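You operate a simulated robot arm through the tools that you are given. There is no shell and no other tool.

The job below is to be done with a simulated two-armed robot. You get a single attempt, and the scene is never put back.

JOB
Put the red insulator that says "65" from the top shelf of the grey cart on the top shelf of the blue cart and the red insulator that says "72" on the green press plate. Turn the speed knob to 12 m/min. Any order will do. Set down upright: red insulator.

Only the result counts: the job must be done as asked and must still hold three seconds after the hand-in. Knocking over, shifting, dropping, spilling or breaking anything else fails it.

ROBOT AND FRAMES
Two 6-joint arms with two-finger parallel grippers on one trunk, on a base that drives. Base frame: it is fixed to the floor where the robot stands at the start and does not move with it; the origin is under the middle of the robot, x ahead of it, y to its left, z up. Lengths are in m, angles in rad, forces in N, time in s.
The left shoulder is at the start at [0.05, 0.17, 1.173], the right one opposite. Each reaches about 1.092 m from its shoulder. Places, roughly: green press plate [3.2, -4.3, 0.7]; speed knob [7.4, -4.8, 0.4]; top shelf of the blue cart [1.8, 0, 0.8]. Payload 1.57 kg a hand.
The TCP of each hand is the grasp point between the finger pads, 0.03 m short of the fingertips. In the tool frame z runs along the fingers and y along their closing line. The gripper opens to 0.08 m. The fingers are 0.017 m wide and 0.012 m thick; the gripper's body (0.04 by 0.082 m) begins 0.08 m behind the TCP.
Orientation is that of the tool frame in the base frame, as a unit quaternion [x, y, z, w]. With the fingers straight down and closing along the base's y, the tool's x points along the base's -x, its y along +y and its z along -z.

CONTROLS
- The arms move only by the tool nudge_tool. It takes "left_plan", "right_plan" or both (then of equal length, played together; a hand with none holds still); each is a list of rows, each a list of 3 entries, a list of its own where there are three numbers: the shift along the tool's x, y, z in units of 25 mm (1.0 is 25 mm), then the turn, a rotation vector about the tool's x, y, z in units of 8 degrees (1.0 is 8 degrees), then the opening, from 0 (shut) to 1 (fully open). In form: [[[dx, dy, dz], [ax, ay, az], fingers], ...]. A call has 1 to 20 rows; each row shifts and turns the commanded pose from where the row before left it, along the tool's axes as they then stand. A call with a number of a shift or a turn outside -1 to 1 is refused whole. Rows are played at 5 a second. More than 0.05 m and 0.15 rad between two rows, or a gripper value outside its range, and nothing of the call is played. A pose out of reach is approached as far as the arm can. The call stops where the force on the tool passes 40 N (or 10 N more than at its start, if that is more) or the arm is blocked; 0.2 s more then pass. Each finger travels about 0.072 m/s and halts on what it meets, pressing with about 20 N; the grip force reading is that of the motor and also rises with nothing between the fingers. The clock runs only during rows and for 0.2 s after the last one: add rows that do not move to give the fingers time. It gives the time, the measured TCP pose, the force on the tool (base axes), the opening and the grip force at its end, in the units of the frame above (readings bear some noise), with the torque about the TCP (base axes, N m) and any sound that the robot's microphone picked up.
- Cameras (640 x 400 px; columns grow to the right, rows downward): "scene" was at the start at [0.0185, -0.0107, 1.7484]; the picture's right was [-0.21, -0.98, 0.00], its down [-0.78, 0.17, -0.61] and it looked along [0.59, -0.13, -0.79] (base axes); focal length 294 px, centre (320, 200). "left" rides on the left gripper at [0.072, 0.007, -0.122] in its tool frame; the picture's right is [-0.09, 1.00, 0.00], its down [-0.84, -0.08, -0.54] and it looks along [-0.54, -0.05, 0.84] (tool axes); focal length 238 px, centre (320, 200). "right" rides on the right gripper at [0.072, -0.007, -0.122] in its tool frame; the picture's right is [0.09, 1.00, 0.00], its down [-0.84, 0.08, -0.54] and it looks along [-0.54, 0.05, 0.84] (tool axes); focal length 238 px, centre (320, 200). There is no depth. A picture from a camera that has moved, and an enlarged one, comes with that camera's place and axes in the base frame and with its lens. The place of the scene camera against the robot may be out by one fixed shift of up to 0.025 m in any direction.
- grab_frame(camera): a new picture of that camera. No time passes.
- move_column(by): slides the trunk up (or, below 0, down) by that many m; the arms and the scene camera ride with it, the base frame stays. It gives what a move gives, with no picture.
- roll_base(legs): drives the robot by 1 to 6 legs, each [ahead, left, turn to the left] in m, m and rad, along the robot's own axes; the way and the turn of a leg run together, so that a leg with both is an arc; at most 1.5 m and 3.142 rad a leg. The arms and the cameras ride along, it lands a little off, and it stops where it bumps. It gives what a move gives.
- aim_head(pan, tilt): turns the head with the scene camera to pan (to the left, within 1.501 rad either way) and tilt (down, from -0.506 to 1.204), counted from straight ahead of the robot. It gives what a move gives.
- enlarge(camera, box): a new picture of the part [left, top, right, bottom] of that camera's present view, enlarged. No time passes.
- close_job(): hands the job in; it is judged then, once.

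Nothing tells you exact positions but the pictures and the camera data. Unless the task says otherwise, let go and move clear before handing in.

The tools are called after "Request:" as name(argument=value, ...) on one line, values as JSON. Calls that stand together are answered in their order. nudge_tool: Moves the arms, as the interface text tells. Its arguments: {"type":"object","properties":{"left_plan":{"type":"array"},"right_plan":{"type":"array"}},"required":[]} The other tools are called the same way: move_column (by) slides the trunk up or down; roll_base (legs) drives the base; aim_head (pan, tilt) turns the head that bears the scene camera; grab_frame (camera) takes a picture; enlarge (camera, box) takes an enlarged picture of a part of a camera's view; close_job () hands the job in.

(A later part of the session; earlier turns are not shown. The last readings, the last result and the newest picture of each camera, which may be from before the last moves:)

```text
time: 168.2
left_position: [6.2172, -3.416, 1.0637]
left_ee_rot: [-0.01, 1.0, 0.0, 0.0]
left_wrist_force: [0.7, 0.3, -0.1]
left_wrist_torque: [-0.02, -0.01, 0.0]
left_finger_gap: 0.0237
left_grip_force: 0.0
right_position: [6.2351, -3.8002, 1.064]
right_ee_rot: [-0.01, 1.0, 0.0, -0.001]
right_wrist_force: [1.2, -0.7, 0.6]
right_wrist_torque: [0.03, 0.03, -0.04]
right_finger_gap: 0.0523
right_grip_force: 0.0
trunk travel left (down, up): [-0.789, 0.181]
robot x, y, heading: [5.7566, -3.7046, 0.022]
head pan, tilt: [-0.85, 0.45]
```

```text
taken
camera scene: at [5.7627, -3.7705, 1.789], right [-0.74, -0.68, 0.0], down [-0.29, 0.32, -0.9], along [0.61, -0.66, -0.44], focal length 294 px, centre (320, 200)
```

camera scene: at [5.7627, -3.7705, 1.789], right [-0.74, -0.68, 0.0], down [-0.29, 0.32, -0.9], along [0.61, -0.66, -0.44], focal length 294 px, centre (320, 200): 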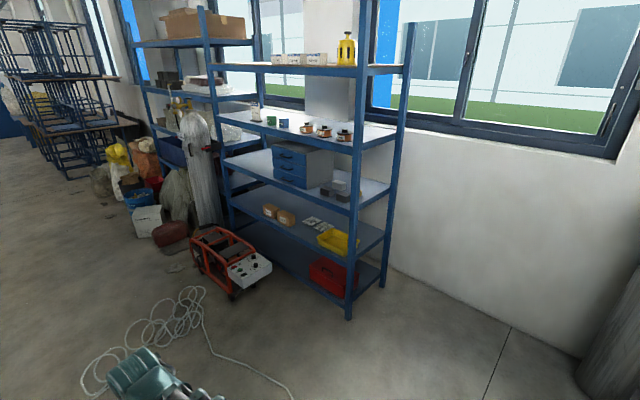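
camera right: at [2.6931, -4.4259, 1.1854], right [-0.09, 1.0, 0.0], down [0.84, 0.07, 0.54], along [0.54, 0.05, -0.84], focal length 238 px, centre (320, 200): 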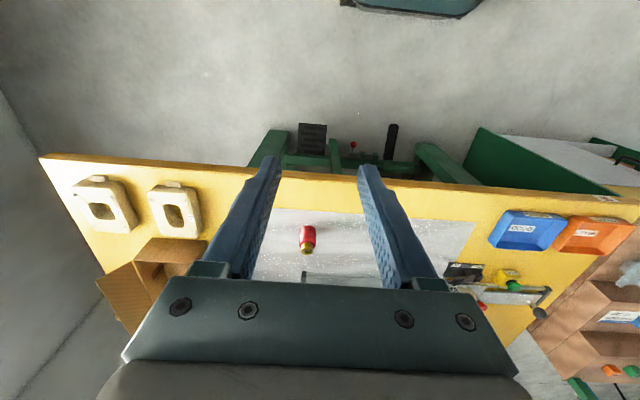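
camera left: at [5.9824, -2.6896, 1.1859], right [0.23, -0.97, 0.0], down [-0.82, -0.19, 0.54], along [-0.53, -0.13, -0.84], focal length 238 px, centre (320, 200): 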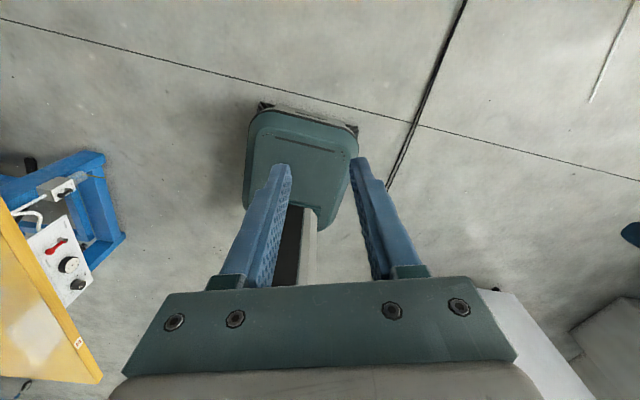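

No bump. Now a closer look at the control box from here.

Request:
enlarge(camera="scene", box=[215, 240, 285, 295])

Request:
enlarge(camera="scene", box=[180, 210, 360, 330])

```text
7.27 times, centred on (250, 268) of scene
camera zoom: at [5.7627, -3.7705, 1.789], right [-0.74, -0.68, 0.0], down [-0.29, 0.32, -0.9], along [0.61, -0.66, -0.44], focal length 2140 px, centre (829, -291)
```

zoom: 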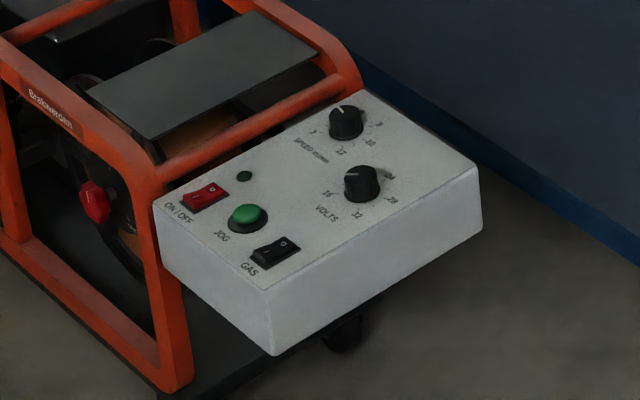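

```text
3.33 times, centred on (270, 270) of scene
camera zoom: at [5.7627, -3.7705, 1.789], right [-0.74, -0.68, 0.0], down [-0.29, 0.32, -0.9], along [0.61, -0.66, -0.44], focal length 981 px, centre (487, -33)
```

zoom: 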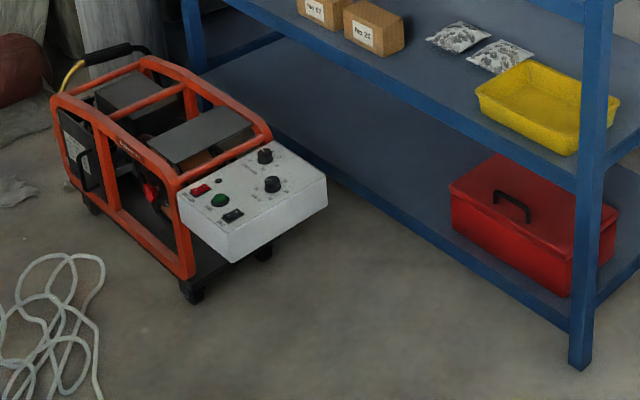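

The SPEED m/min knob (with 7, 9, 10, 12 marks visible) triangulates to about [7.40, −4.78, 0.39]. I'll strafe to y≈−4.62, then drive ahead to x≈6.55, keeping clear of the shelf post at about [6.70, −5.09].

Request:
roll_base(legs=[[0, -0.91, -0.022], [0.4, 0, 0]])

Request:
aim_head(pan=-0.2, tilt=0.8)

Request:
grab_frame(camera="scene")

Request:
enlarge(camera="scene", box=[240, 90, 400, 190])

```text
time: 174.9
left_position: [6.6232, -4.3306, 1.0633]
left_ee_rot: [0.008, 1.0, -0.001, 0.0]
left_wrist_force: [-0.1, 0.0, 0.0]
left_wrist_torque: [0.04, 0.01, 0.01]
left_finger_gap: 0.0242
left_grip_force: 0.0
right_position: [6.627, -4.7149, 1.064]
right_ee_rot: [0.007, 1.0, 0.0, 0.0]
right_wrist_force: [1.2, 0.5, 0.1]
right_wrist_torque: [0.02, 0.01, 0.01]
right_finger_gap: 0.0519
right_grip_force: 0.0
trunk travel left (down, up): [-0.789, 0.181]
robot x, y, heading: [6.1513, -4.6033, -0.015]
head pan, tilt: [-0.85, 0.45]
```

```text
time: 176.0
left_position: [6.6223, -4.3296, 1.063]
left_ee_rot: [0.007, 1.0, 0.0, 0.001]
left_wrist_force: [0.8, 1.1, -0.5]
left_wrist_torque: [-0.02, 0.04, 0.02]
left_finger_gap: 0.0238
left_grip_force: 0.0
right_position: [6.6262, -4.7157, 1.0634]
right_ee_rot: [0.007, 1.0, 0.0, 0.0]
right_wrist_force: [-0.3, 0.3, 0.7]
right_wrist_torque: [0.01, -0.01, 0.0]
right_finger_gap: 0.052
right_grip_force: 0.2
trunk travel left (down, up): [-0.789, 0.181]
robot x, y, heading: [6.151, -4.6057, -0.016]
head pan, tilt: [-0.201, 0.799]
```

```text
taken
camera scene: at [6.174, -4.6156, 1.7587], right [-0.21, -0.98, 0.0], down [-0.7, 0.15, -0.7], along [0.68, -0.15, -0.72], focal length 294 px, centre (320, 200)
```

scene: 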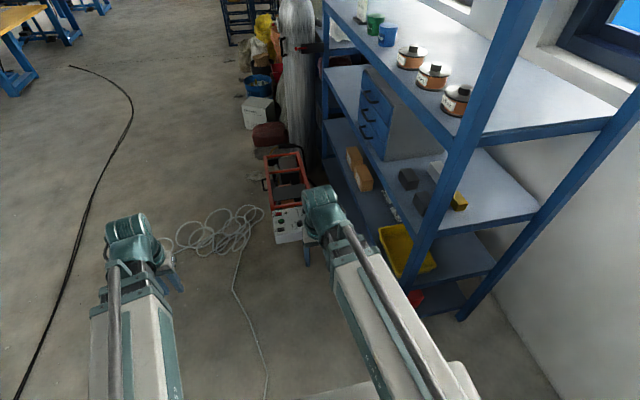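

```text
4.00 times, centred on (320, 140) of scene
camera zoom: at [6.174, -4.6156, 1.7587], right [-0.21, -0.98, 0.0], down [-0.7, 0.15, -0.7], along [0.68, -0.15, -0.72], focal length 1177 px, centre (320, 440)
```

zoom: 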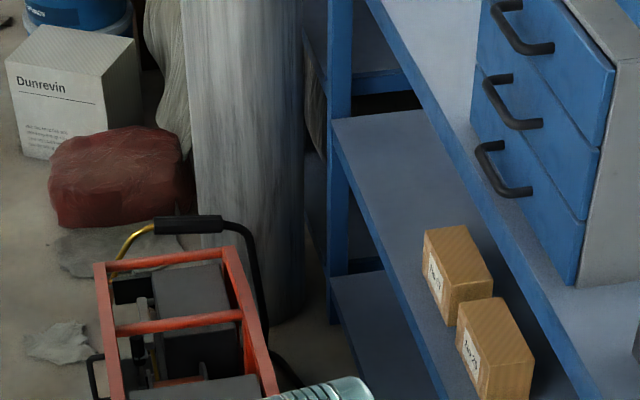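

Request:
roll_base(legs=[[0.4, 0.0, 0.016]])

Request:
grab_frame(camera="right")

Request:
grab_frame(camera="scene")

```text
time: 178.4
left_position: [7.0083, -4.3358, 1.0639]
left_ee_rot: [0.008, 1.0, 0.0, 0.0]
left_wrist_force: [0.8, 0.5, -0.2]
left_wrist_torque: [0.02, 0.05, 0.03]
left_finger_gap: 0.0239
left_grip_force: 0.1
right_position: [7.0125, -4.7205, 1.0637]
right_ee_rot: [0.007, 1.0, -0.001, 0.0]
right_wrist_force: [0.6, 0.1, 0.0]
right_wrist_torque: [-0.02, 0.04, 0.03]
right_finger_gap: 0.0518
right_grip_force: 0.1
trunk travel left (down, up): [-0.789, 0.181]
robot x, y, heading: [6.5348, -4.6089, -0.015]
head pan, tilt: [-0.201, 0.799]
```

```text
taken
camera right: at [6.9394, -4.7255, 1.185], right [-0.08, 1.0, 0.0], down [0.84, 0.06, 0.54], along [0.54, 0.04, -0.84], focal length 238 px, centre (320, 200)
```

right: 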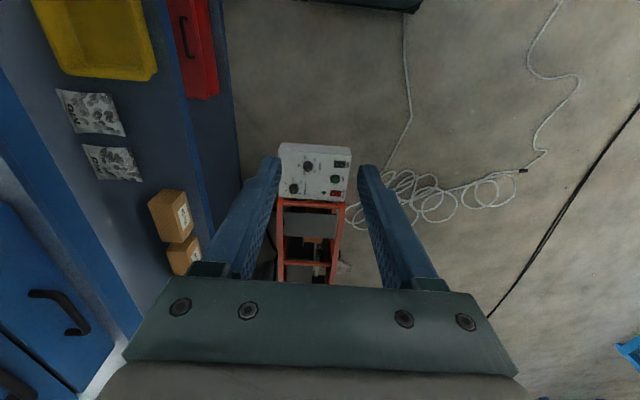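

```text
taken
camera scene: at [6.56, -4.6213, 1.7586], right [-0.21, -0.98, 0.0], down [-0.7, 0.15, -0.7], along [0.68, -0.15, -0.72], focal length 294 px, centre (320, 200)
```

scene: 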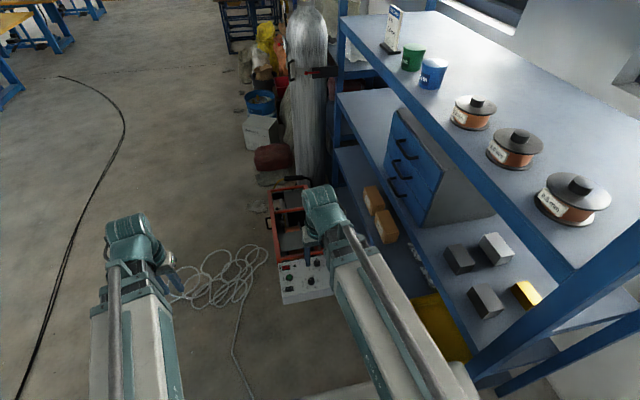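

Request:
enlarge(camera="right", box=[265, 130, 365, 210])

Request:
enlarge(camera="scene", box=[265, 240, 345, 310])

```text
5.00 times, centred on (315, 170) of right
camera zoom: at [6.9394, -4.7255, 1.185], right [-0.08, 1.0, 0.0], down [0.84, 0.06, 0.54], along [0.54, 0.04, -0.84], focal length 1192 px, centre (345, 350)
```

zoom: 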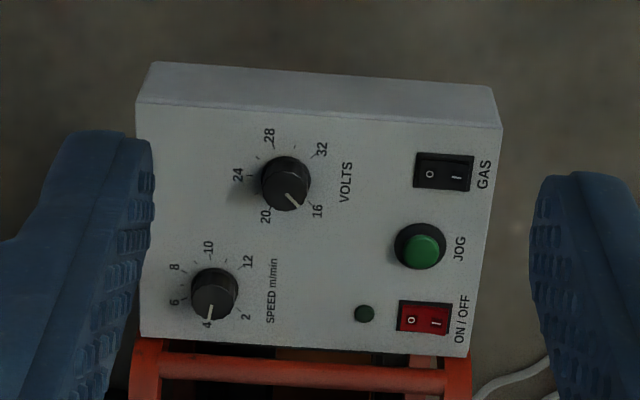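

```text
5.71 times, centred on (305, 275) of scene
camera zoom: at [6.56, -4.6213, 1.7586], right [-0.21, -0.98, 0.0], down [-0.7, 0.15, -0.7], along [0.68, -0.15, -0.72], focal length 1681 px, centre (406, -229)
```

zoom: 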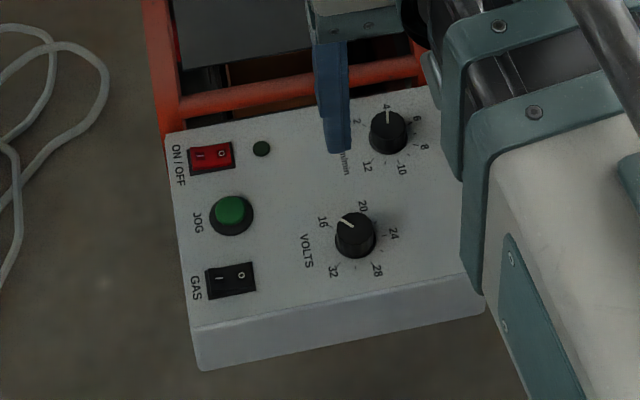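

The dial reads 2–4–6–8–10–12 clockwise (seen from above) and the pointer is now at 4; I need a clockwise turn of about 4 intervals (~220–230°). Next, bring the right hand over the speed knob near [7.388, −4.792].

Request:
nudge_tool(right_plan=[[[-0.941, -0.165, 0], [0, 0, 0], 0.65], [[-0.941, -0.165, 0], [0, 0, 0], 0.65], [[-0.941, -0.165, 0], [0, 0, 0], 0.65], [[-0.941, -0.165, 0], [0, 0, 0], 0.65], [[-0.941, -0.165, 0], [0, 0, 0], 0.65], [[-0.941, -0.165, 0], [0, 0, 0], 0.65], [[-0.941, -0.165, 0], [0, 0, 0], 0.65], [[-0.941, -0.165, 0], [0, 0, 0], 0.65], [[-0.941, -0.165, 0], [0, 0, 0], 0.65], [[-0.941, -0.165, 0], [0, 0, 0], 0.65], [[-0.941, -0.165, 0], [0, 0, 0], 0.65], [[-0.941, -0.165, 0], [0, 0, 0], 0.65], [[-0.941, -0.165, 0], [0, 0, 0], 0.65], [[-0.941, -0.165, 0], [0, 0, 0], 0.65], [[-0.941, -0.165, 0], [0, 0, 0], 0.65], [[-0.941, -0.165, 0], [0, 0, 0], 0.65], [[0, 0, 0], [0, 0, 0], 0.65]])

Request:
move_column(by=-0.3)

Request:
grab_frame(camera="right")

Request:
grab_frame(camera="scene")

Request:
grab_frame(camera="left")

```text
time: 182.0
left_position: [7.0072, -4.3365, 1.0643]
left_ee_rot: [0.009, 1.0, 0.0, 0.001]
left_wrist_force: [-0.7, 0.4, 0.1]
left_wrist_torque: [0.01, -0.01, -0.01]
left_finger_gap: 0.0239
left_grip_force: 0.1
right_position: [7.3847, -4.7896, 1.065]
right_ee_rot: [0.008, 1.0, 0.0, 0.0]
right_wrist_force: [0.3, -0.6, 0.8]
right_wrist_torque: [-0.01, 0.02, -0.01]
right_finger_gap: 0.0521
right_grip_force: 0.2
trunk travel left (down, up): [-0.789, 0.181]
robot x, y, heading: [6.5322, -4.606, -0.017]
head pan, tilt: [-0.201, 0.799]
```

```text
time: 185.0
left_position: [7.0077, -4.336, 0.7636]
left_ee_rot: [0.009, 1.0, 0.0, 0.0]
left_wrist_force: [-0.2, 0.1, -0.3]
left_wrist_torque: [-0.03, -0.01, 0.0]
left_finger_gap: 0.0238
left_grip_force: 0.1
right_position: [7.3855, -4.7895, 0.7638]
right_ee_rot: [0.007, 1.0, 0.001, 0.0]
right_wrist_force: [-0.7, 0.6, 0.3]
right_wrist_torque: [0.0, 0.02, 0.01]
right_finger_gap: 0.0521
right_grip_force: 0.2
trunk travel left (down, up): [-0.489, 0.481]
robot x, y, heading: [6.5361, -4.6073, -0.013]
head pan, tilt: [-0.201, 0.799]
```

```text
taken
camera right: at [7.3138, -4.7942, 0.8853], right [-0.08, 1.0, 0.0], down [0.84, 0.06, 0.54], along [0.54, 0.04, -0.84], focal length 238 px, centre (320, 200)
```

right: 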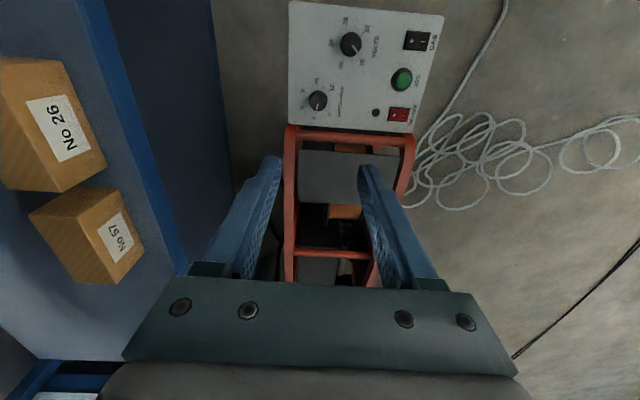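

```text
taken
camera scene: at [6.559, -4.6213, 1.4587], right [-0.21, -0.98, 0.0], down [-0.7, 0.15, -0.7], along [0.68, -0.15, -0.72], focal length 294 px, centre (320, 200)
```

scene: 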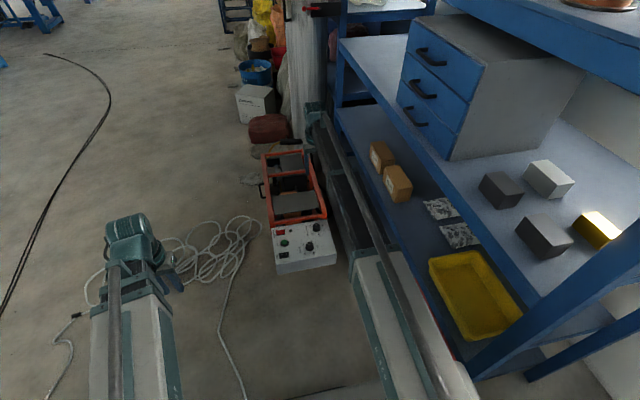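

```text
taken
camera left: at [6.9362, -4.3272, 0.8857], right [0.11, 0.99, 0.0], down [0.83, -0.09, 0.54], along [0.54, -0.06, -0.84], focal length 238 px, centre (320, 200)
```

left: 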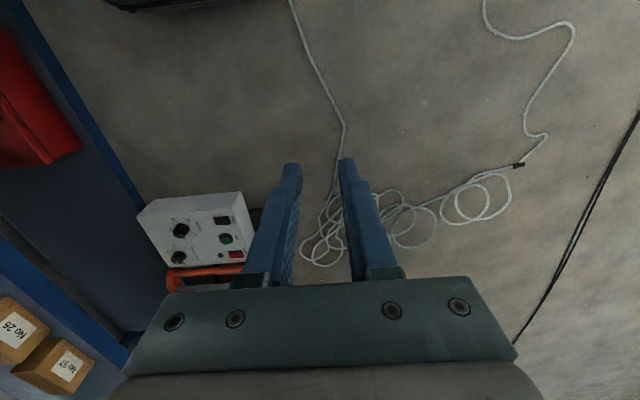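

Request:
enlarge(camera="right", box=[280, 60, 380, 140])

Request:
enlarge(camera="left", box=[130, 190, 260, 290])

```text
5.00 times, centred on (330, 100) of right
camera zoom: at [7.3138, -4.7942, 0.8853], right [-0.08, 1.0, 0.0], down [0.84, 0.06, 0.54], along [0.54, 0.04, -0.84], focal length 1192 px, centre (270, 700)
```

zoom: 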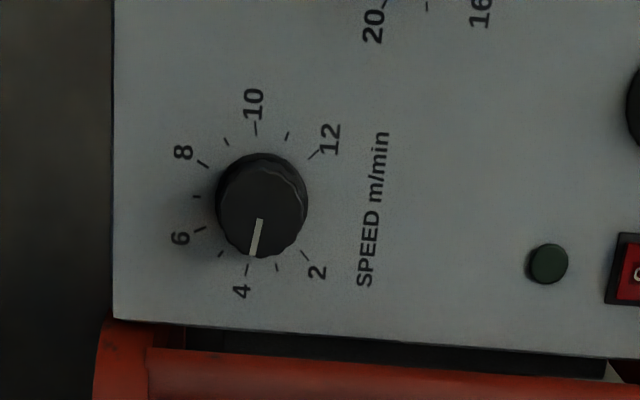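

```text
4.00 times, centred on (195, 240) of left
camera zoom: at [6.9362, -4.3272, 0.8857], right [0.11, 0.99, 0.0], down [0.83, -0.09, 0.54], along [0.54, -0.06, -0.84], focal length 953 px, centre (820, 40)
```

zoom: 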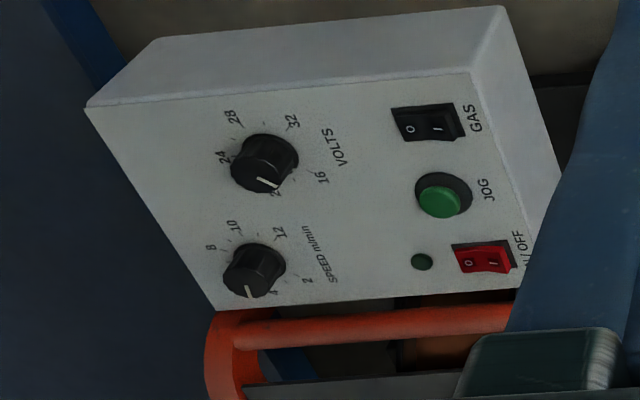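

Triangulation gives the knob centre at [7.4025, −4.790], top z≈0.397, panel z≈0.38; ticks are 27° per m/min, so 4→12 is 216° clockwise. I'll centre over the knob and pre-rotate the right wrist by −108° so a single +216° stroke is possible.

Request:
nudge_tool(right_plan=[[[-0.664, -0.06, 0], [0, 0, 0], 0.65], [[0, 0, 0], [0, 0, 0], 0.65], [[0, 0, 0], [0, 0, -1], 0.65], [[0, 0, 0], [0, 0, -1], 0.65], [[0, 0, 0], [0, 0, -1], 0.65], [[0, 0, 0], [0, 0, -1], 0.65], [[0, 0, 0], [0, 0, -1], 0.65], [[0, 0, 0], [0, 0, -1], 0.65], [[0, 0, 0], [0, 0, -1], 0.65], [[0, 0, 0], [0, 0, -1], 0.65], [[0, 0, 0], [0, 0, -1], 0.65], [[0, 0, 0], [0, 0, -1], 0.65], [[0, 0, 0], [0, 0, -1], 0.65], [[0, 0, 0], [0, 0, -1], 0.65], [[0, 0, 0], [0, 0, -1], 0.65], [[0, 0, 0], [0, 0, -0.5], 0.65], [[0, 0, 0], [0, 0, 0], 0.65]])

Request:
grab_frame(camera="right")

Request:
grab_frame(camera="left")

```text
time: 188.6
left_position: [7.007, -4.3344, 0.764]
left_ee_rot: [0.008, 1.0, 0.0, 0.001]
left_wrist_force: [0.6, 0.1, 0.0]
left_wrist_torque: [0.01, -0.03, -0.02]
left_finger_gap: 0.0239
left_grip_force: 0.1
right_position: [7.4021, -4.7894, 0.7637]
right_ee_rot: [0.805, -0.593, 0.0, 0.0]
right_wrist_force: [-0.2, 0.4, 0.2]
right_wrist_torque: [0.05, 0.0, 0.02]
right_finger_gap: 0.052
right_grip_force: 0.1
trunk travel left (down, up): [-0.489, 0.481]
robot x, y, heading: [6.5325, -4.6067, -0.02]
head pan, tilt: [-0.201, 0.799]
```

```text
taken
camera right: at [7.4305, -4.8563, 0.8852], right [-0.92, -0.38, 0.0], down [-0.32, 0.78, 0.54], along [-0.21, 0.5, -0.84], focal length 238 px, centre (320, 200)
```

right: 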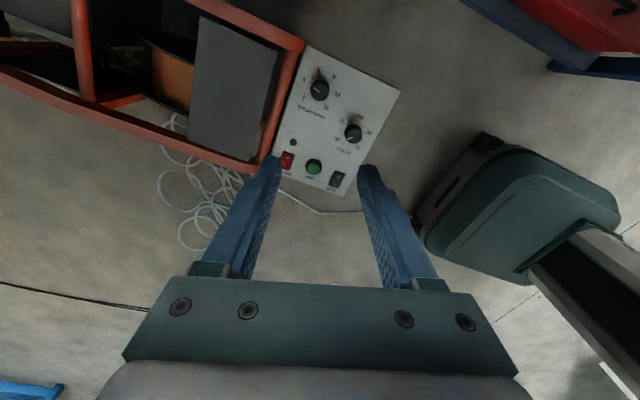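

```text
taken
camera left: at [6.9362, -4.3272, 0.8856], right [0.11, 0.99, 0.0], down [0.83, -0.09, 0.54], along [0.54, -0.06, -0.84], focal length 238 px, centre (320, 200)
```

left: 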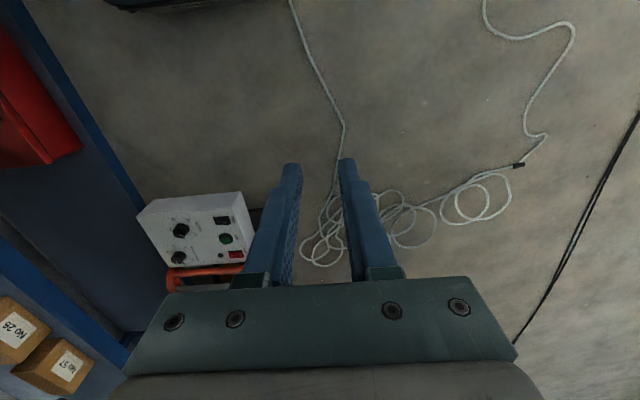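

Request:
enlarge(camera="right", box=[270, 50, 370, 130])

```text
5.00 times, centred on (320, 90) of right
camera zoom: at [7.4305, -4.8563, 0.8852], right [-0.92, -0.38, 0.0], down [-0.32, 0.78, 0.54], along [-0.21, 0.5, -0.84], focal length 1192 px, centre (320, 750)
```

zoom: 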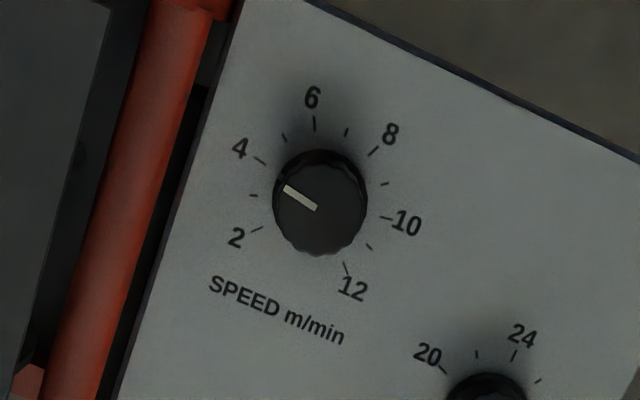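

Pre-rotation works. Lower further and refine centring at closer range.

Request:
move_column(by=-0.25)

Request:
grab_frame(camera="right")

Request:
grab_frame(camera="left")

Request:
grab_frame(camera="scene")

```text
time: 191.2
left_position: [7.0074, -4.3362, 0.5144]
left_ee_rot: [0.008, 1.0, 0.001, 0.001]
left_wrist_force: [-0.3, 0.1, 0.2]
left_wrist_torque: [0.01, 0.03, -0.03]
left_finger_gap: 0.024
left_grip_force: 0.1
right_position: [7.4029, -4.7895, 0.5139]
right_ee_rot: [0.804, -0.594, 0.0, -0.001]
right_wrist_force: [-0.7, -0.3, 0.3]
right_wrist_torque: [0.03, 0.03, -0.03]
right_finger_gap: 0.052
right_grip_force: 0.1
trunk travel left (down, up): [-0.239, 0.731]
robot x, y, heading: [6.5353, -4.611, -0.013]
head pan, tilt: [-0.201, 0.799]
```

```text
taken
camera right: at [7.4304, -4.8563, 0.6353], right [-0.92, -0.38, 0.0], down [-0.32, 0.78, 0.54], along [-0.21, 0.5, -0.84], focal length 238 px, centre (320, 200)
```

right: 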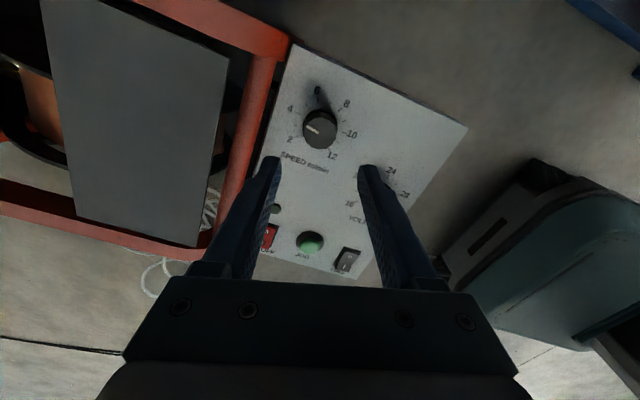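

```text
taken
camera left: at [6.9362, -4.3272, 0.6357], right [0.11, 0.99, 0.0], down [0.83, -0.09, 0.54], along [0.54, -0.06, -0.84], focal length 238 px, centre (320, 200)
```

left: 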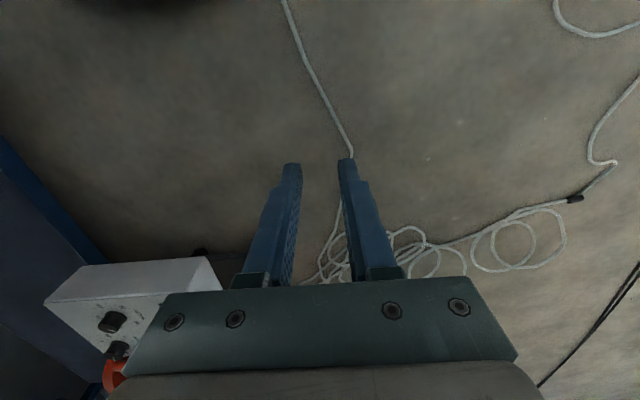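

```text
taken
camera scene: at [6.559, -4.6213, 1.2087], right [-0.21, -0.98, 0.0], down [-0.7, 0.15, -0.7], along [0.68, -0.15, -0.72], focal length 294 px, centre (320, 200)
```

scene: 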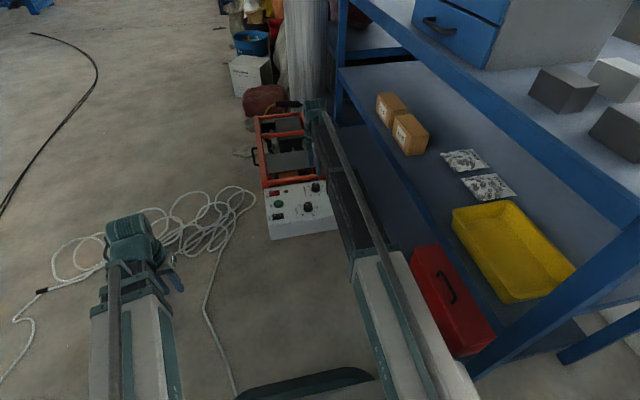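

Request:
enlarge(camera="right", box=[270, 80, 370, 170])

```text
4.44 times, centred on (320, 125) of right
camera zoom: at [7.4304, -4.8563, 0.6353], right [-0.92, -0.38, 0.0], down [-0.32, 0.78, 0.54], along [-0.21, 0.5, -0.84], focal length 1059 px, centre (320, 533)
```

zoom: 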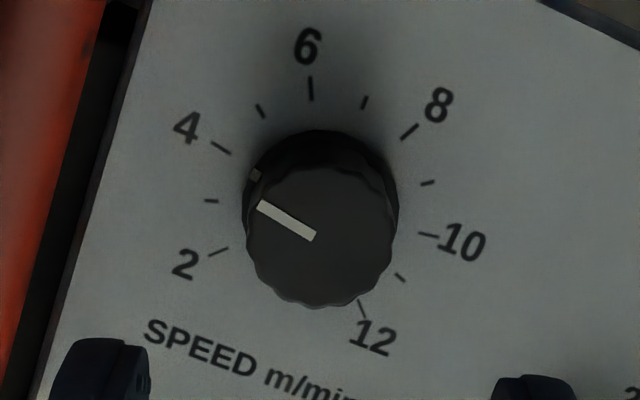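

Centred within about 1 mm; knob top z≈0.400, panel z≈0.38. Lower in two steps so the fingertips end about 4 mm above the panel.

Request:
move_column(by=-0.07)

Request:
enlarge(camera="right", box=[230, 80, 410, 220])

```text
time: 192.3
left_position: [7.0072, -4.3364, 0.4433]
left_ee_rot: [0.008, 1.0, 0.0, 0.001]
left_wrist_force: [0.2, -0.1, -0.3]
left_wrist_torque: [-0.01, 0.02, 0.01]
left_finger_gap: 0.0243
left_grip_force: 0.1
right_position: [7.4029, -4.7901, 0.4445]
right_ee_rot: [0.805, -0.594, 0.0, 0.0]
right_wrist_force: [0.6, -0.4, 0.0]
right_wrist_torque: [-0.01, -0.01, 0.01]
right_finger_gap: 0.0521
right_grip_force: 0.1
trunk travel left (down, up): [-0.169, 0.801]
robot x, y, heading: [6.5337, -4.6099, -0.018]
head pan, tilt: [-0.201, 0.799]
```

```text
2.86 times, centred on (320, 150) of right
camera zoom: at [7.4304, -4.8563, 0.5653], right [-0.92, -0.38, 0.0], down [-0.32, 0.78, 0.54], along [-0.21, 0.5, -0.84], focal length 681 px, centre (320, 343)
```

zoom: 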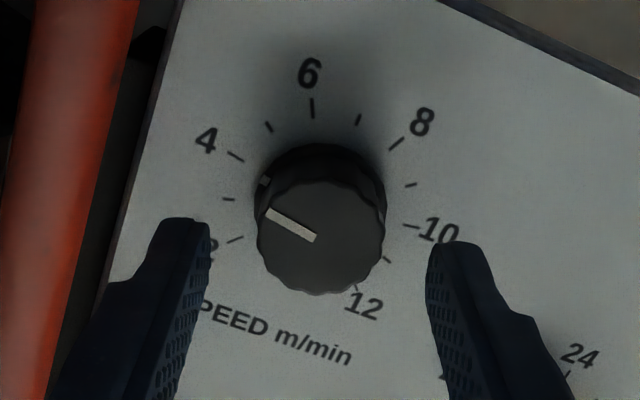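

Request:
move_column(by=-0.028)

Request:
enlarge(camera="right", box=[230, 100, 410, 240])

Request:
grab_frame(camera="scene")

```text
time: 193.0
left_position: [7.0069, -4.3349, 0.4171]
left_ee_rot: [0.009, 1.0, 0.001, 0.001]
left_wrist_force: [0.8, 0.3, -0.4]
left_wrist_torque: [-0.01, 0.02, 0.01]
left_finger_gap: 0.0242
left_grip_force: 0.0
right_position: [7.4028, -4.7905, 0.4155]
right_ee_rot: [0.804, -0.594, 0.0, 0.0]
right_wrist_force: [-0.3, 0.6, 1.6]
right_wrist_torque: [0.0, 0.02, 0.03]
right_finger_gap: 0.0518
right_grip_force: 0.1
trunk travel left (down, up): [-0.141, 0.829]
robot x, y, heading: [6.5317, -4.6108, -0.019]
head pan, tilt: [-0.201, 0.799]
```

```text
2.86 times, centred on (320, 170) of right
camera zoom: at [7.4304, -4.8563, 0.5373], right [-0.92, -0.38, 0.0], down [-0.32, 0.78, 0.54], along [-0.21, 0.5, -0.84], focal length 681 px, centre (320, 286)
```

zoom: 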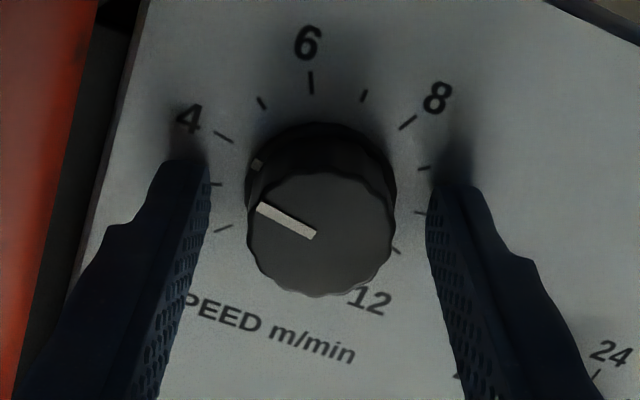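

```text
taken
camera scene: at [6.5589, -4.6213, 1.1106], right [-0.21, -0.98, 0.0], down [-0.7, 0.15, -0.7], along [0.68, -0.15, -0.72], focal length 294 px, centre (320, 200)
```

scene: 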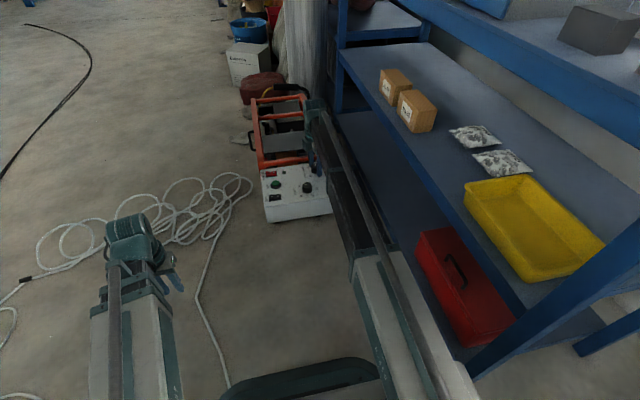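

Fingers flank the knob just above the panel. Close on it.

Request:
nudge_tool(right_plan=[[[0, 0, 0], [0, 0, 0], 0.55], [[0, 0, 0], [0, 0, 0], 0.48], [[0, 0, 0], [0, 0, 0], 0.4], [[0, 0, 0], [0, 0, 0], 0.2], [[0, 0, 0], [0, 0, 0], 0.2]])

Request:
enlarge(camera="right", box=[230, 100, 410, 240])

```text
time: 194.2
left_position: [7.0059, -4.3359, 0.4159]
left_ee_rot: [0.008, 1.0, 0.0, 0.001]
left_wrist_force: [0.6, 0.5, -0.7]
left_wrist_torque: [0.01, -0.03, 0.01]
left_finger_gap: 0.0242
left_grip_force: 0.0
right_position: [7.4024, -4.7898, 0.4163]
right_ee_rot: [0.805, -0.594, 0.0, 0.0]
right_wrist_force: [-0.7, 0.2, -1.0]
right_wrist_torque: [-0.02, -0.07, -0.04]
right_finger_gap: 0.0329
right_grip_force: 40.7
trunk travel left (down, up): [-0.141, 0.829]
robot x, y, heading: [6.5353, -4.611, -0.015]
head pan, tilt: [-0.201, 0.799]
```

```text
2.86 times, centred on (320, 170) of right
camera zoom: at [7.4304, -4.8563, 0.5373], right [-0.92, -0.38, 0.0], down [-0.32, 0.78, 0.54], along [-0.21, 0.5, -0.84], focal length 681 px, centre (320, 286)
```

zoom: 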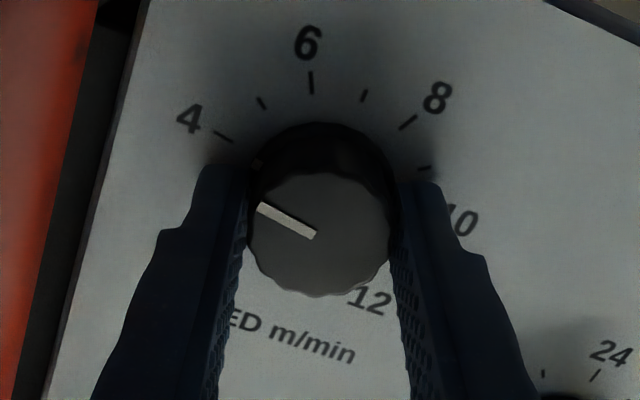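

Gripped with no side force. Try a first +24° clockwise turn and check that the pointer follows.

Request:
nudge_tool(right_plan=[[[0, 0, 0], [0, 0, 0.5], 0.2], [[0, 0, 0], [0, 0, 0.5], 0.2], [[0, 0, 0], [0, 0, 0.5], 0.2], [[0, 0, 0], [0, 0, 0.5], 0.2], [[0, 0, 0], [0, 0, 0.5], 0.2], [[0, 0, 0], [0, 0, 0.5], 0.2], [[0, 0, 0], [0, 0, 0], 0.2]])

Request:
enlarge(camera="right", box=[230, 100, 410, 240])

Request:
enlarge(camera="scene", box=[250, 150, 350, 230])

```text
time: 195.8
left_position: [7.0082, -4.3358, 0.4157]
left_ee_rot: [0.008, 1.0, 0.0, 0.001]
left_wrist_force: [0.5, 0.2, 0.2]
left_wrist_torque: [0.0, 0.02, -0.03]
left_finger_gap: 0.024
left_grip_force: 0.0
right_position: [7.4037, -4.7899, 0.4153]
right_ee_rot: [-0.662, 0.749, -0.001, 0.0]
right_wrist_force: [12.5, -4.2, 4.0]
right_wrist_torque: [0.26, 0.01, 0.04]
right_finger_gap: 0.0325
right_grip_force: 40.7
trunk travel left (down, up): [-0.141, 0.829]
robot x, y, heading: [6.5332, -4.6097, -0.017]
head pan, tilt: [-0.201, 0.799]
```

```text
2.86 times, centred on (320, 170) of right
camera zoom: at [7.401, -4.8616, 0.5373], right [-1.0, 0.03, 0.0], down [0.02, 0.84, 0.54], along [0.02, 0.54, -0.84], focal length 681 px, centre (320, 286)
```

zoom: 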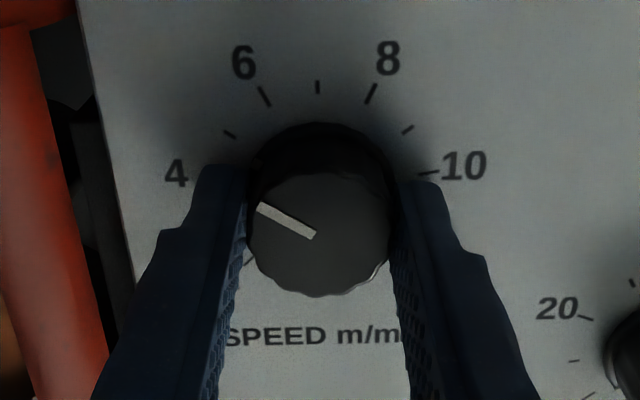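

```text
5.00 times, centred on (300, 190) of scene
camera zoom: at [6.5592, -4.6214, 1.1107], right [-0.21, -0.98, 0.0], down [-0.7, 0.15, -0.7], along [0.68, -0.15, -0.72], focal length 1471 px, centre (420, 250)
```

zoom: 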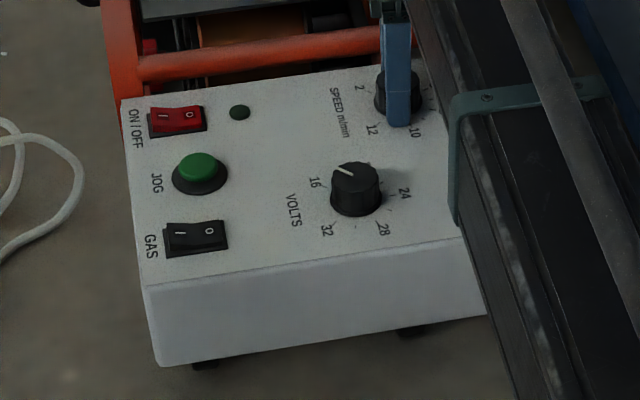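

The knob follows the gripper. There's a 12 N side force, so I'll nudge the hand about 1 mm in +x to relieve it before continuing.

Request:
nudge_tool(right_plan=[[[0, -0.03, 0], [0, 0, 0], 0.2], [[0, 0, 0], [0, 0, 0], 0.2]])

```text
time: 196.4
left_position: [7.0077, -4.3359, 0.4161]
left_ee_rot: [0.009, 1.0, 0.0, 0.001]
left_wrist_force: [-0.2, 0.6, 0.4]
left_wrist_torque: [-0.03, 0.0, -0.01]
left_finger_gap: 0.0239
left_grip_force: 0.1
right_position: [7.4031, -4.7905, 0.416]
right_ee_rot: [-0.664, 0.748, 0.0, -0.001]
right_wrist_force: [11.9, -4.9, 3.5]
right_wrist_torque: [0.06, -0.42, 0.03]
right_finger_gap: 0.033
right_grip_force: 40.9
trunk travel left (down, up): [-0.141, 0.829]
robot x, y, heading: [6.5351, -4.6063, -0.018]
head pan, tilt: [-0.201, 0.799]
```

Request:
nudge_tool(right_plan=[[[0, 0, 0], [0, 0, 0.5], 0.2], [[0, 0, 0], [0, 0, 0.5], 0.2], [[0, 0, 0], [0, 0, 0.5], 0.2], [[0, 0, 0], [0, 0, 0.5], 0.2], [[0, 0, 0], [0, 0, 0], 0.2]])

Request:
enlarge(camera="right", box=[230, 100, 410, 240])

Request:
enlarge(camera="scene", box=[250, 150, 350, 230])

```text
time: 197.6
left_position: [7.0076, -4.336, 0.4157]
left_ee_rot: [0.009, 1.0, 0.0, 0.0]
left_wrist_force: [0.0, -0.4, -0.8]
left_wrist_torque: [-0.03, 0.03, 0.02]
left_finger_gap: 0.0238
left_grip_force: 0.0
right_position: [7.4034, -4.7903, 0.4141]
right_ee_rot: [-0.552, 0.834, 0.0, -0.001]
right_wrist_force: [6.3, -6.7, 2.4]
right_wrist_torque: [0.03, -0.18, 0.01]
right_finger_gap: 0.0331
right_grip_force: 40.8
trunk travel left (down, up): [-0.141, 0.829]
robot x, y, heading: [6.5356, -4.6114, -0.017]
head pan, tilt: [-0.201, 0.799]
```

```text
2.86 times, centred on (320, 170) of right
camera zoom: at [7.382, -4.8583, 0.5373], right [-0.95, 0.3, 0.0], down [0.26, 0.8, 0.54], along [0.16, 0.52, -0.84], focal length 681 px, centre (320, 286)
```

zoom: 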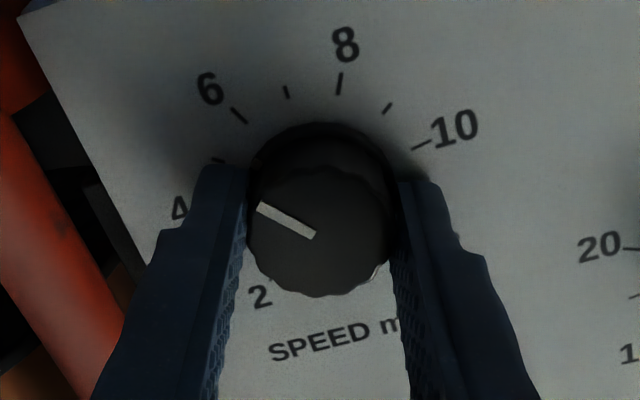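

```text
5.00 times, centred on (300, 190) of scene
camera zoom: at [6.5589, -4.6214, 1.1106], right [-0.21, -0.98, 0.0], down [-0.7, 0.15, -0.7], along [0.68, -0.15, -0.72], focal length 1471 px, centre (420, 250)
```

zoom: 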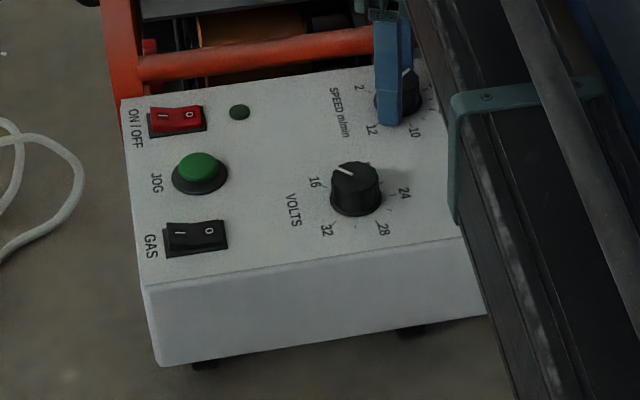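

The machine stays put and side forces shrink. Continue clockwise by 120°.

Request:
nudge_tool(right_plan=[[[0, 0, 0], [0, 0, 0.75], 0.2], [[0, 0, 0], [0, 0, 0.75], 0.2], [[0, 0, 0], [0, 0, 0.75], 0.2], [[0, 0, 0], [0, 0, 0.75], 0.2], [[0, 0, 0], [0, 0, 0.75], 0.2], [[0, 0, 0], [0, 0, 0.75], 0.2], [[0, 0, 0], [0, 0, 0.75], 0.2], [[0, 0, 0], [0, 0, 0.75], 0.2], [[0, 0, 0], [0, 0, 0.75], 0.2], [[0, 0, 0], [0, 0, 0.75], 0.2], [[0, 0, 0], [0, 0, 0], 0.2]])

Request:
enlarge(camera="right", box=[230, 100, 410, 240])

Request:
enlarge(camera="scene", box=[250, 150, 350, 230])

```text
time: 200.0
left_position: [7.0061, -4.3367, 0.4157]
left_ee_rot: [0.008, 1.0, 0.0, 0.0]
left_wrist_force: [-0.5, 0.3, -0.9]
left_wrist_torque: [-0.02, 0.02, 0.03]
left_finger_gap: 0.0239
left_grip_force: 0.1
right_position: [7.404, -4.7913, 0.415]
right_ee_rot: [-0.061, 0.998, -0.001, 0.001]
right_wrist_force: [21.0, -16.2, 7.6]
right_wrist_torque: [-0.1, 0.24, 0.0]
right_finger_gap: 0.0326
right_grip_force: 40.6
trunk travel left (down, up): [-0.141, 0.829]
robot x, y, heading: [6.534, -4.6108, -0.019]
head pan, tilt: [-0.201, 0.799]
```

```text
2.86 times, centred on (320, 170) of right
camera zoom: at [7.3337, -4.8059, 0.537], right [-0.21, 0.98, 0.0], down [0.82, 0.18, 0.54], along [0.53, 0.11, -0.84], focal length 681 px, centre (320, 286)
```

zoom: 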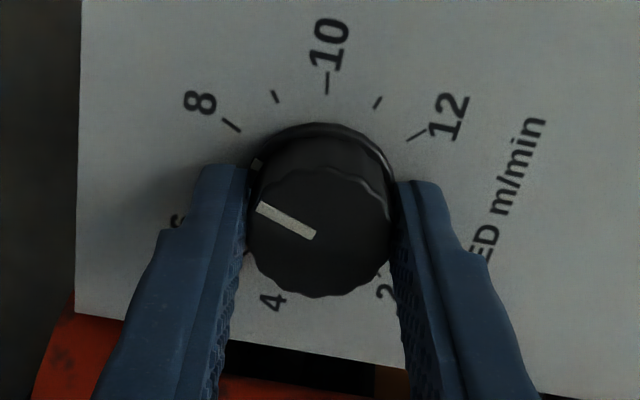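

```text
5.00 times, centred on (300, 190) of scene
camera zoom: at [6.5591, -4.6217, 1.1106], right [-0.21, -0.98, 0.0], down [-0.7, 0.15, -0.7], along [0.68, -0.15, -0.72], focal length 1471 px, centre (420, 250)
```

zoom: 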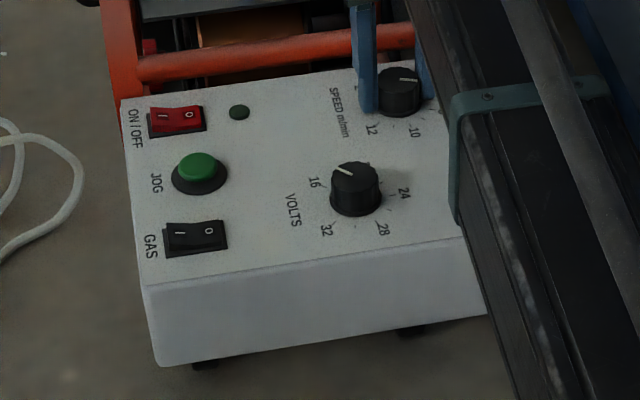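

About 100° turned so far, but side force is building, so I'll release, recentre, and regrasp.

Request:
nudge_tool(right_plan=[[[0, 0, 0], [0, 0, 0], 0.45], [[0, 0, 0], [0, 0, 0], 0.55], [[0, 0, 0], [0, 0, 0], 0.6], [[0, 0, 0], [0, 0, 0], 0.6]])

Request:
enlarge(camera="right", box=[230, 100, 410, 240])

```text
time: 201.0
left_position: [7.0068, -4.3359, 0.4162]
left_ee_rot: [0.009, 1.0, 0.0, 0.001]
left_wrist_force: [0.4, -0.4, -0.1]
left_wrist_torque: [-0.02, -0.02, -0.02]
left_finger_gap: 0.024
left_grip_force: 0.0
right_position: [7.4044, -4.789, 0.4153]
right_ee_rot: [-0.062, 0.998, 0.0, 0.001]
right_wrist_force: [0.0, 0.1, 0.3]
right_wrist_torque: [0.0, 0.01, 0.02]
right_finger_gap: 0.0482
right_grip_force: 0.1
trunk travel left (down, up): [-0.141, 0.829]
robot x, y, heading: [6.5378, -4.6072, -0.015]
head pan, tilt: [-0.201, 0.799]
```

```text
2.86 times, centred on (320, 170) of right
camera zoom: at [7.3331, -4.8046, 0.5372], right [-0.21, 0.98, 0.0], down [0.82, 0.18, 0.54], along [0.53, 0.12, -0.84], focal length 681 px, centre (320, 286)
```

zoom: 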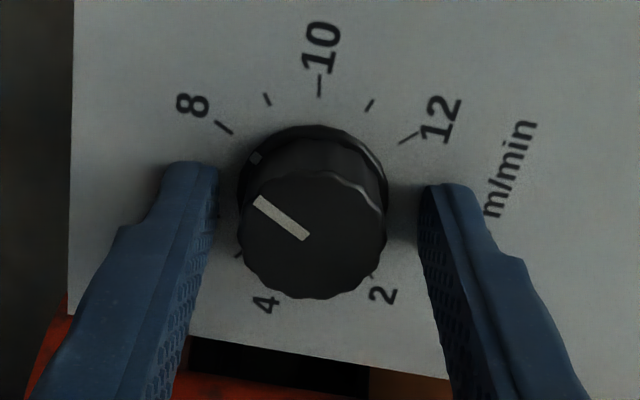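

Request:
nudge_tool(right_plan=[[[-0.052, -0.08, 0], [0, 0, 0], 0.6], [[0, 0, 0], [0, 0, 0], 0.6], [[0, 0, 0], [0, 0, 0], 0.6]])

Request:
enlarge(camera="right", box=[230, 100, 410, 240])

```text
time: 201.8
left_position: [7.0071, -4.336, 0.4158]
left_ee_rot: [0.009, 1.0, 0.0, 0.001]
left_wrist_force: [-0.4, 0.0, 0.1]
left_wrist_torque: [-0.01, 0.05, 0.01]
left_finger_gap: 0.0239
left_grip_force: 0.1
right_position: [7.4044, -4.7928, 0.4149]
right_ee_rot: [-0.061, 0.998, 0.0, 0.0]
right_wrist_force: [-0.3, 0.4, -0.3]
right_wrist_torque: [0.01, 0.02, -0.02]
right_finger_gap: 0.0481
right_grip_force: 0.1
trunk travel left (down, up): [-0.141, 0.829]
robot x, y, heading: [6.5356, -4.6116, -0.015]
head pan, tilt: [-0.201, 0.799]
```

```text
2.86 times, centred on (320, 170) of right
camera zoom: at [7.3343, -4.8072, 0.5372], right [-0.21, 0.98, 0.0], down [0.82, 0.18, 0.54], along [0.53, 0.12, -0.84], focal length 681 px, centre (320, 286)
```

zoom: 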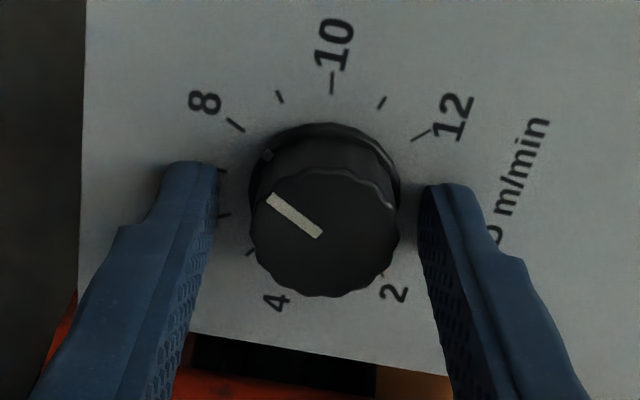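

Request:
nudge_tool(right_plan=[[[-0.02, 0.05, 0], [0, 0, 0], 0.6], [[0, 0, 0], [0, 0, 0], 0.6], [[0, 0, 0], [0, 0, 0], 0.6]])

Request:
enlarge(camera="right", box=[230, 100, 410, 240])

```text
time: 202.6
left_position: [7.0067, -4.3363, 0.4159]
left_ee_rot: [0.008, 1.0, -0.001, 0.0]
left_wrist_force: [-0.4, -0.2, 0.7]
left_wrist_torque: [-0.02, -0.02, 0.01]
left_finger_gap: 0.0241
left_grip_force: 0.0
right_position: [7.4043, -4.7919, 0.4159]
right_ee_rot: [-0.063, 0.998, 0.0, 0.0]
right_wrist_force: [0.0, 0.2, -0.7]
right_wrist_torque: [0.0, 0.02, 0.01]
right_finger_gap: 0.048
right_grip_force: 0.1
trunk travel left (down, up): [-0.141, 0.829]
robot x, y, heading: [6.5363, -4.6091, -0.013]
head pan, tilt: [-0.201, 0.799]
```

```text
2.86 times, centred on (320, 170) of right
camera zoom: at [7.3344, -4.8058, 0.5372], right [-0.21, 0.98, 0.0], down [0.82, 0.18, 0.54], along [0.53, 0.12, -0.84], focal length 681 px, centre (320, 286)
```

zoom: 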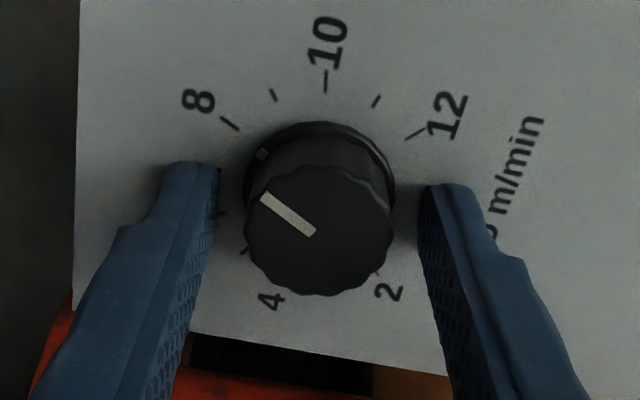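

Centred again. The pointer now reads about 8. Grip and turn a further ~54° first, watching forces.

Request:
nudge_tool(right_plan=[[[0, 0, 0], [0, 0, 0], 0.5], [[0, 0, 0], [0, 0, 0], 0.4], [[0, 0, 0], [0, 0, 0], 0.3], [[0, 0, 0], [0, 0, 0], 0.3]])

Request:
enlarge(camera="right", box=[230, 100, 410, 240])

Request:
nudge_tool(right_plan=[[[0, 0, 0], [0, 0, 0.75], 0.3], [[0, 0, 0], [0, 0, 0.75], 0.3], [[0, 0, 0], [0, 0, 0.75], 0.3], [[0, 0, 0], [0, 0, 0.75], 0.3], [[0, 0, 0], [0, 0, 0.75], 0.3], [[0, 0, 0], [0, 0, 0], 0.3]])

Request:
enlarge(camera="right", box=[230, 100, 410, 240])

```text
time: 203.6
left_position: [7.0087, -4.3365, 0.4171]
left_ee_rot: [0.01, 1.0, 0.0, 0.001]
left_wrist_force: [0.7, 0.2, -0.1]
left_wrist_torque: [-0.01, -0.01, 0.01]
left_finger_gap: 0.0238
left_grip_force: 0.1
right_position: [7.4053, -4.7919, 0.4163]
right_ee_rot: [-0.061, 0.998, -0.001, 0.0]
right_wrist_force: [-0.1, -2.9, 0.1]
right_wrist_torque: [0.03, -0.11, 0.06]
right_finger_gap: 0.0327
right_grip_force: 41.0
trunk travel left (down, up): [-0.141, 0.829]
robot x, y, heading: [6.5322, -4.6099, -0.013]
head pan, tilt: [-0.201, 0.799]
```

```text
2.86 times, centred on (320, 170) of right
camera zoom: at [7.3344, -4.8062, 0.5372], right [-0.21, 0.98, 0.0], down [0.82, 0.18, 0.54], along [0.53, 0.12, -0.84], focal length 681 px, centre (320, 286)
```

zoom: 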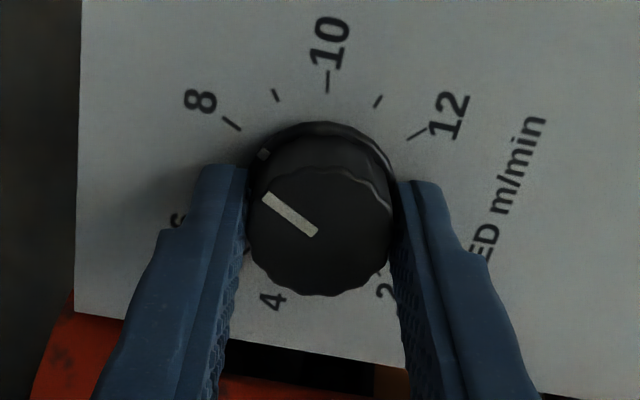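

```text
time: 205.0
left_position: [7.0072, -4.3368, 0.4158]
left_ee_rot: [0.009, 1.0, 0.0, 0.001]
left_wrist_force: [1.0, 0.3, -0.9]
left_wrist_torque: [-0.01, 0.01, 0.02]
left_finger_gap: 0.0242
left_grip_force: 0.1
right_position: [7.4051, -4.7916, 0.4146]
right_ee_rot: [0.2, 0.98, -0.001, 0.0]
right_wrist_force: [-2.9, -12.0, 0.2]
right_wrist_torque: [0.17, 0.48, 0.01]
right_finger_gap: 0.0327
right_grip_force: 40.6
trunk travel left (down, up): [-0.141, 0.829]
robot x, y, heading: [6.5338, -4.6102, -0.012]
head pan, tilt: [-0.201, 0.799]
```

```text
2.86 times, centred on (320, 170) of right
camera zoom: at [7.3362, -4.7694, 0.5372], right [0.31, 0.95, 0.0], down [0.8, -0.26, 0.54], along [0.52, -0.17, -0.84], focal length 681 px, centre (320, 286)
```

zoom: 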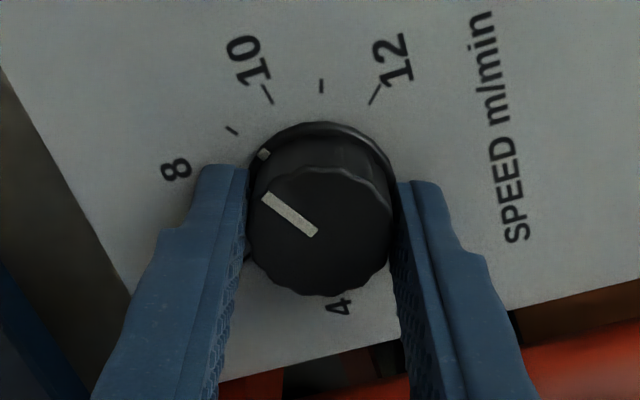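

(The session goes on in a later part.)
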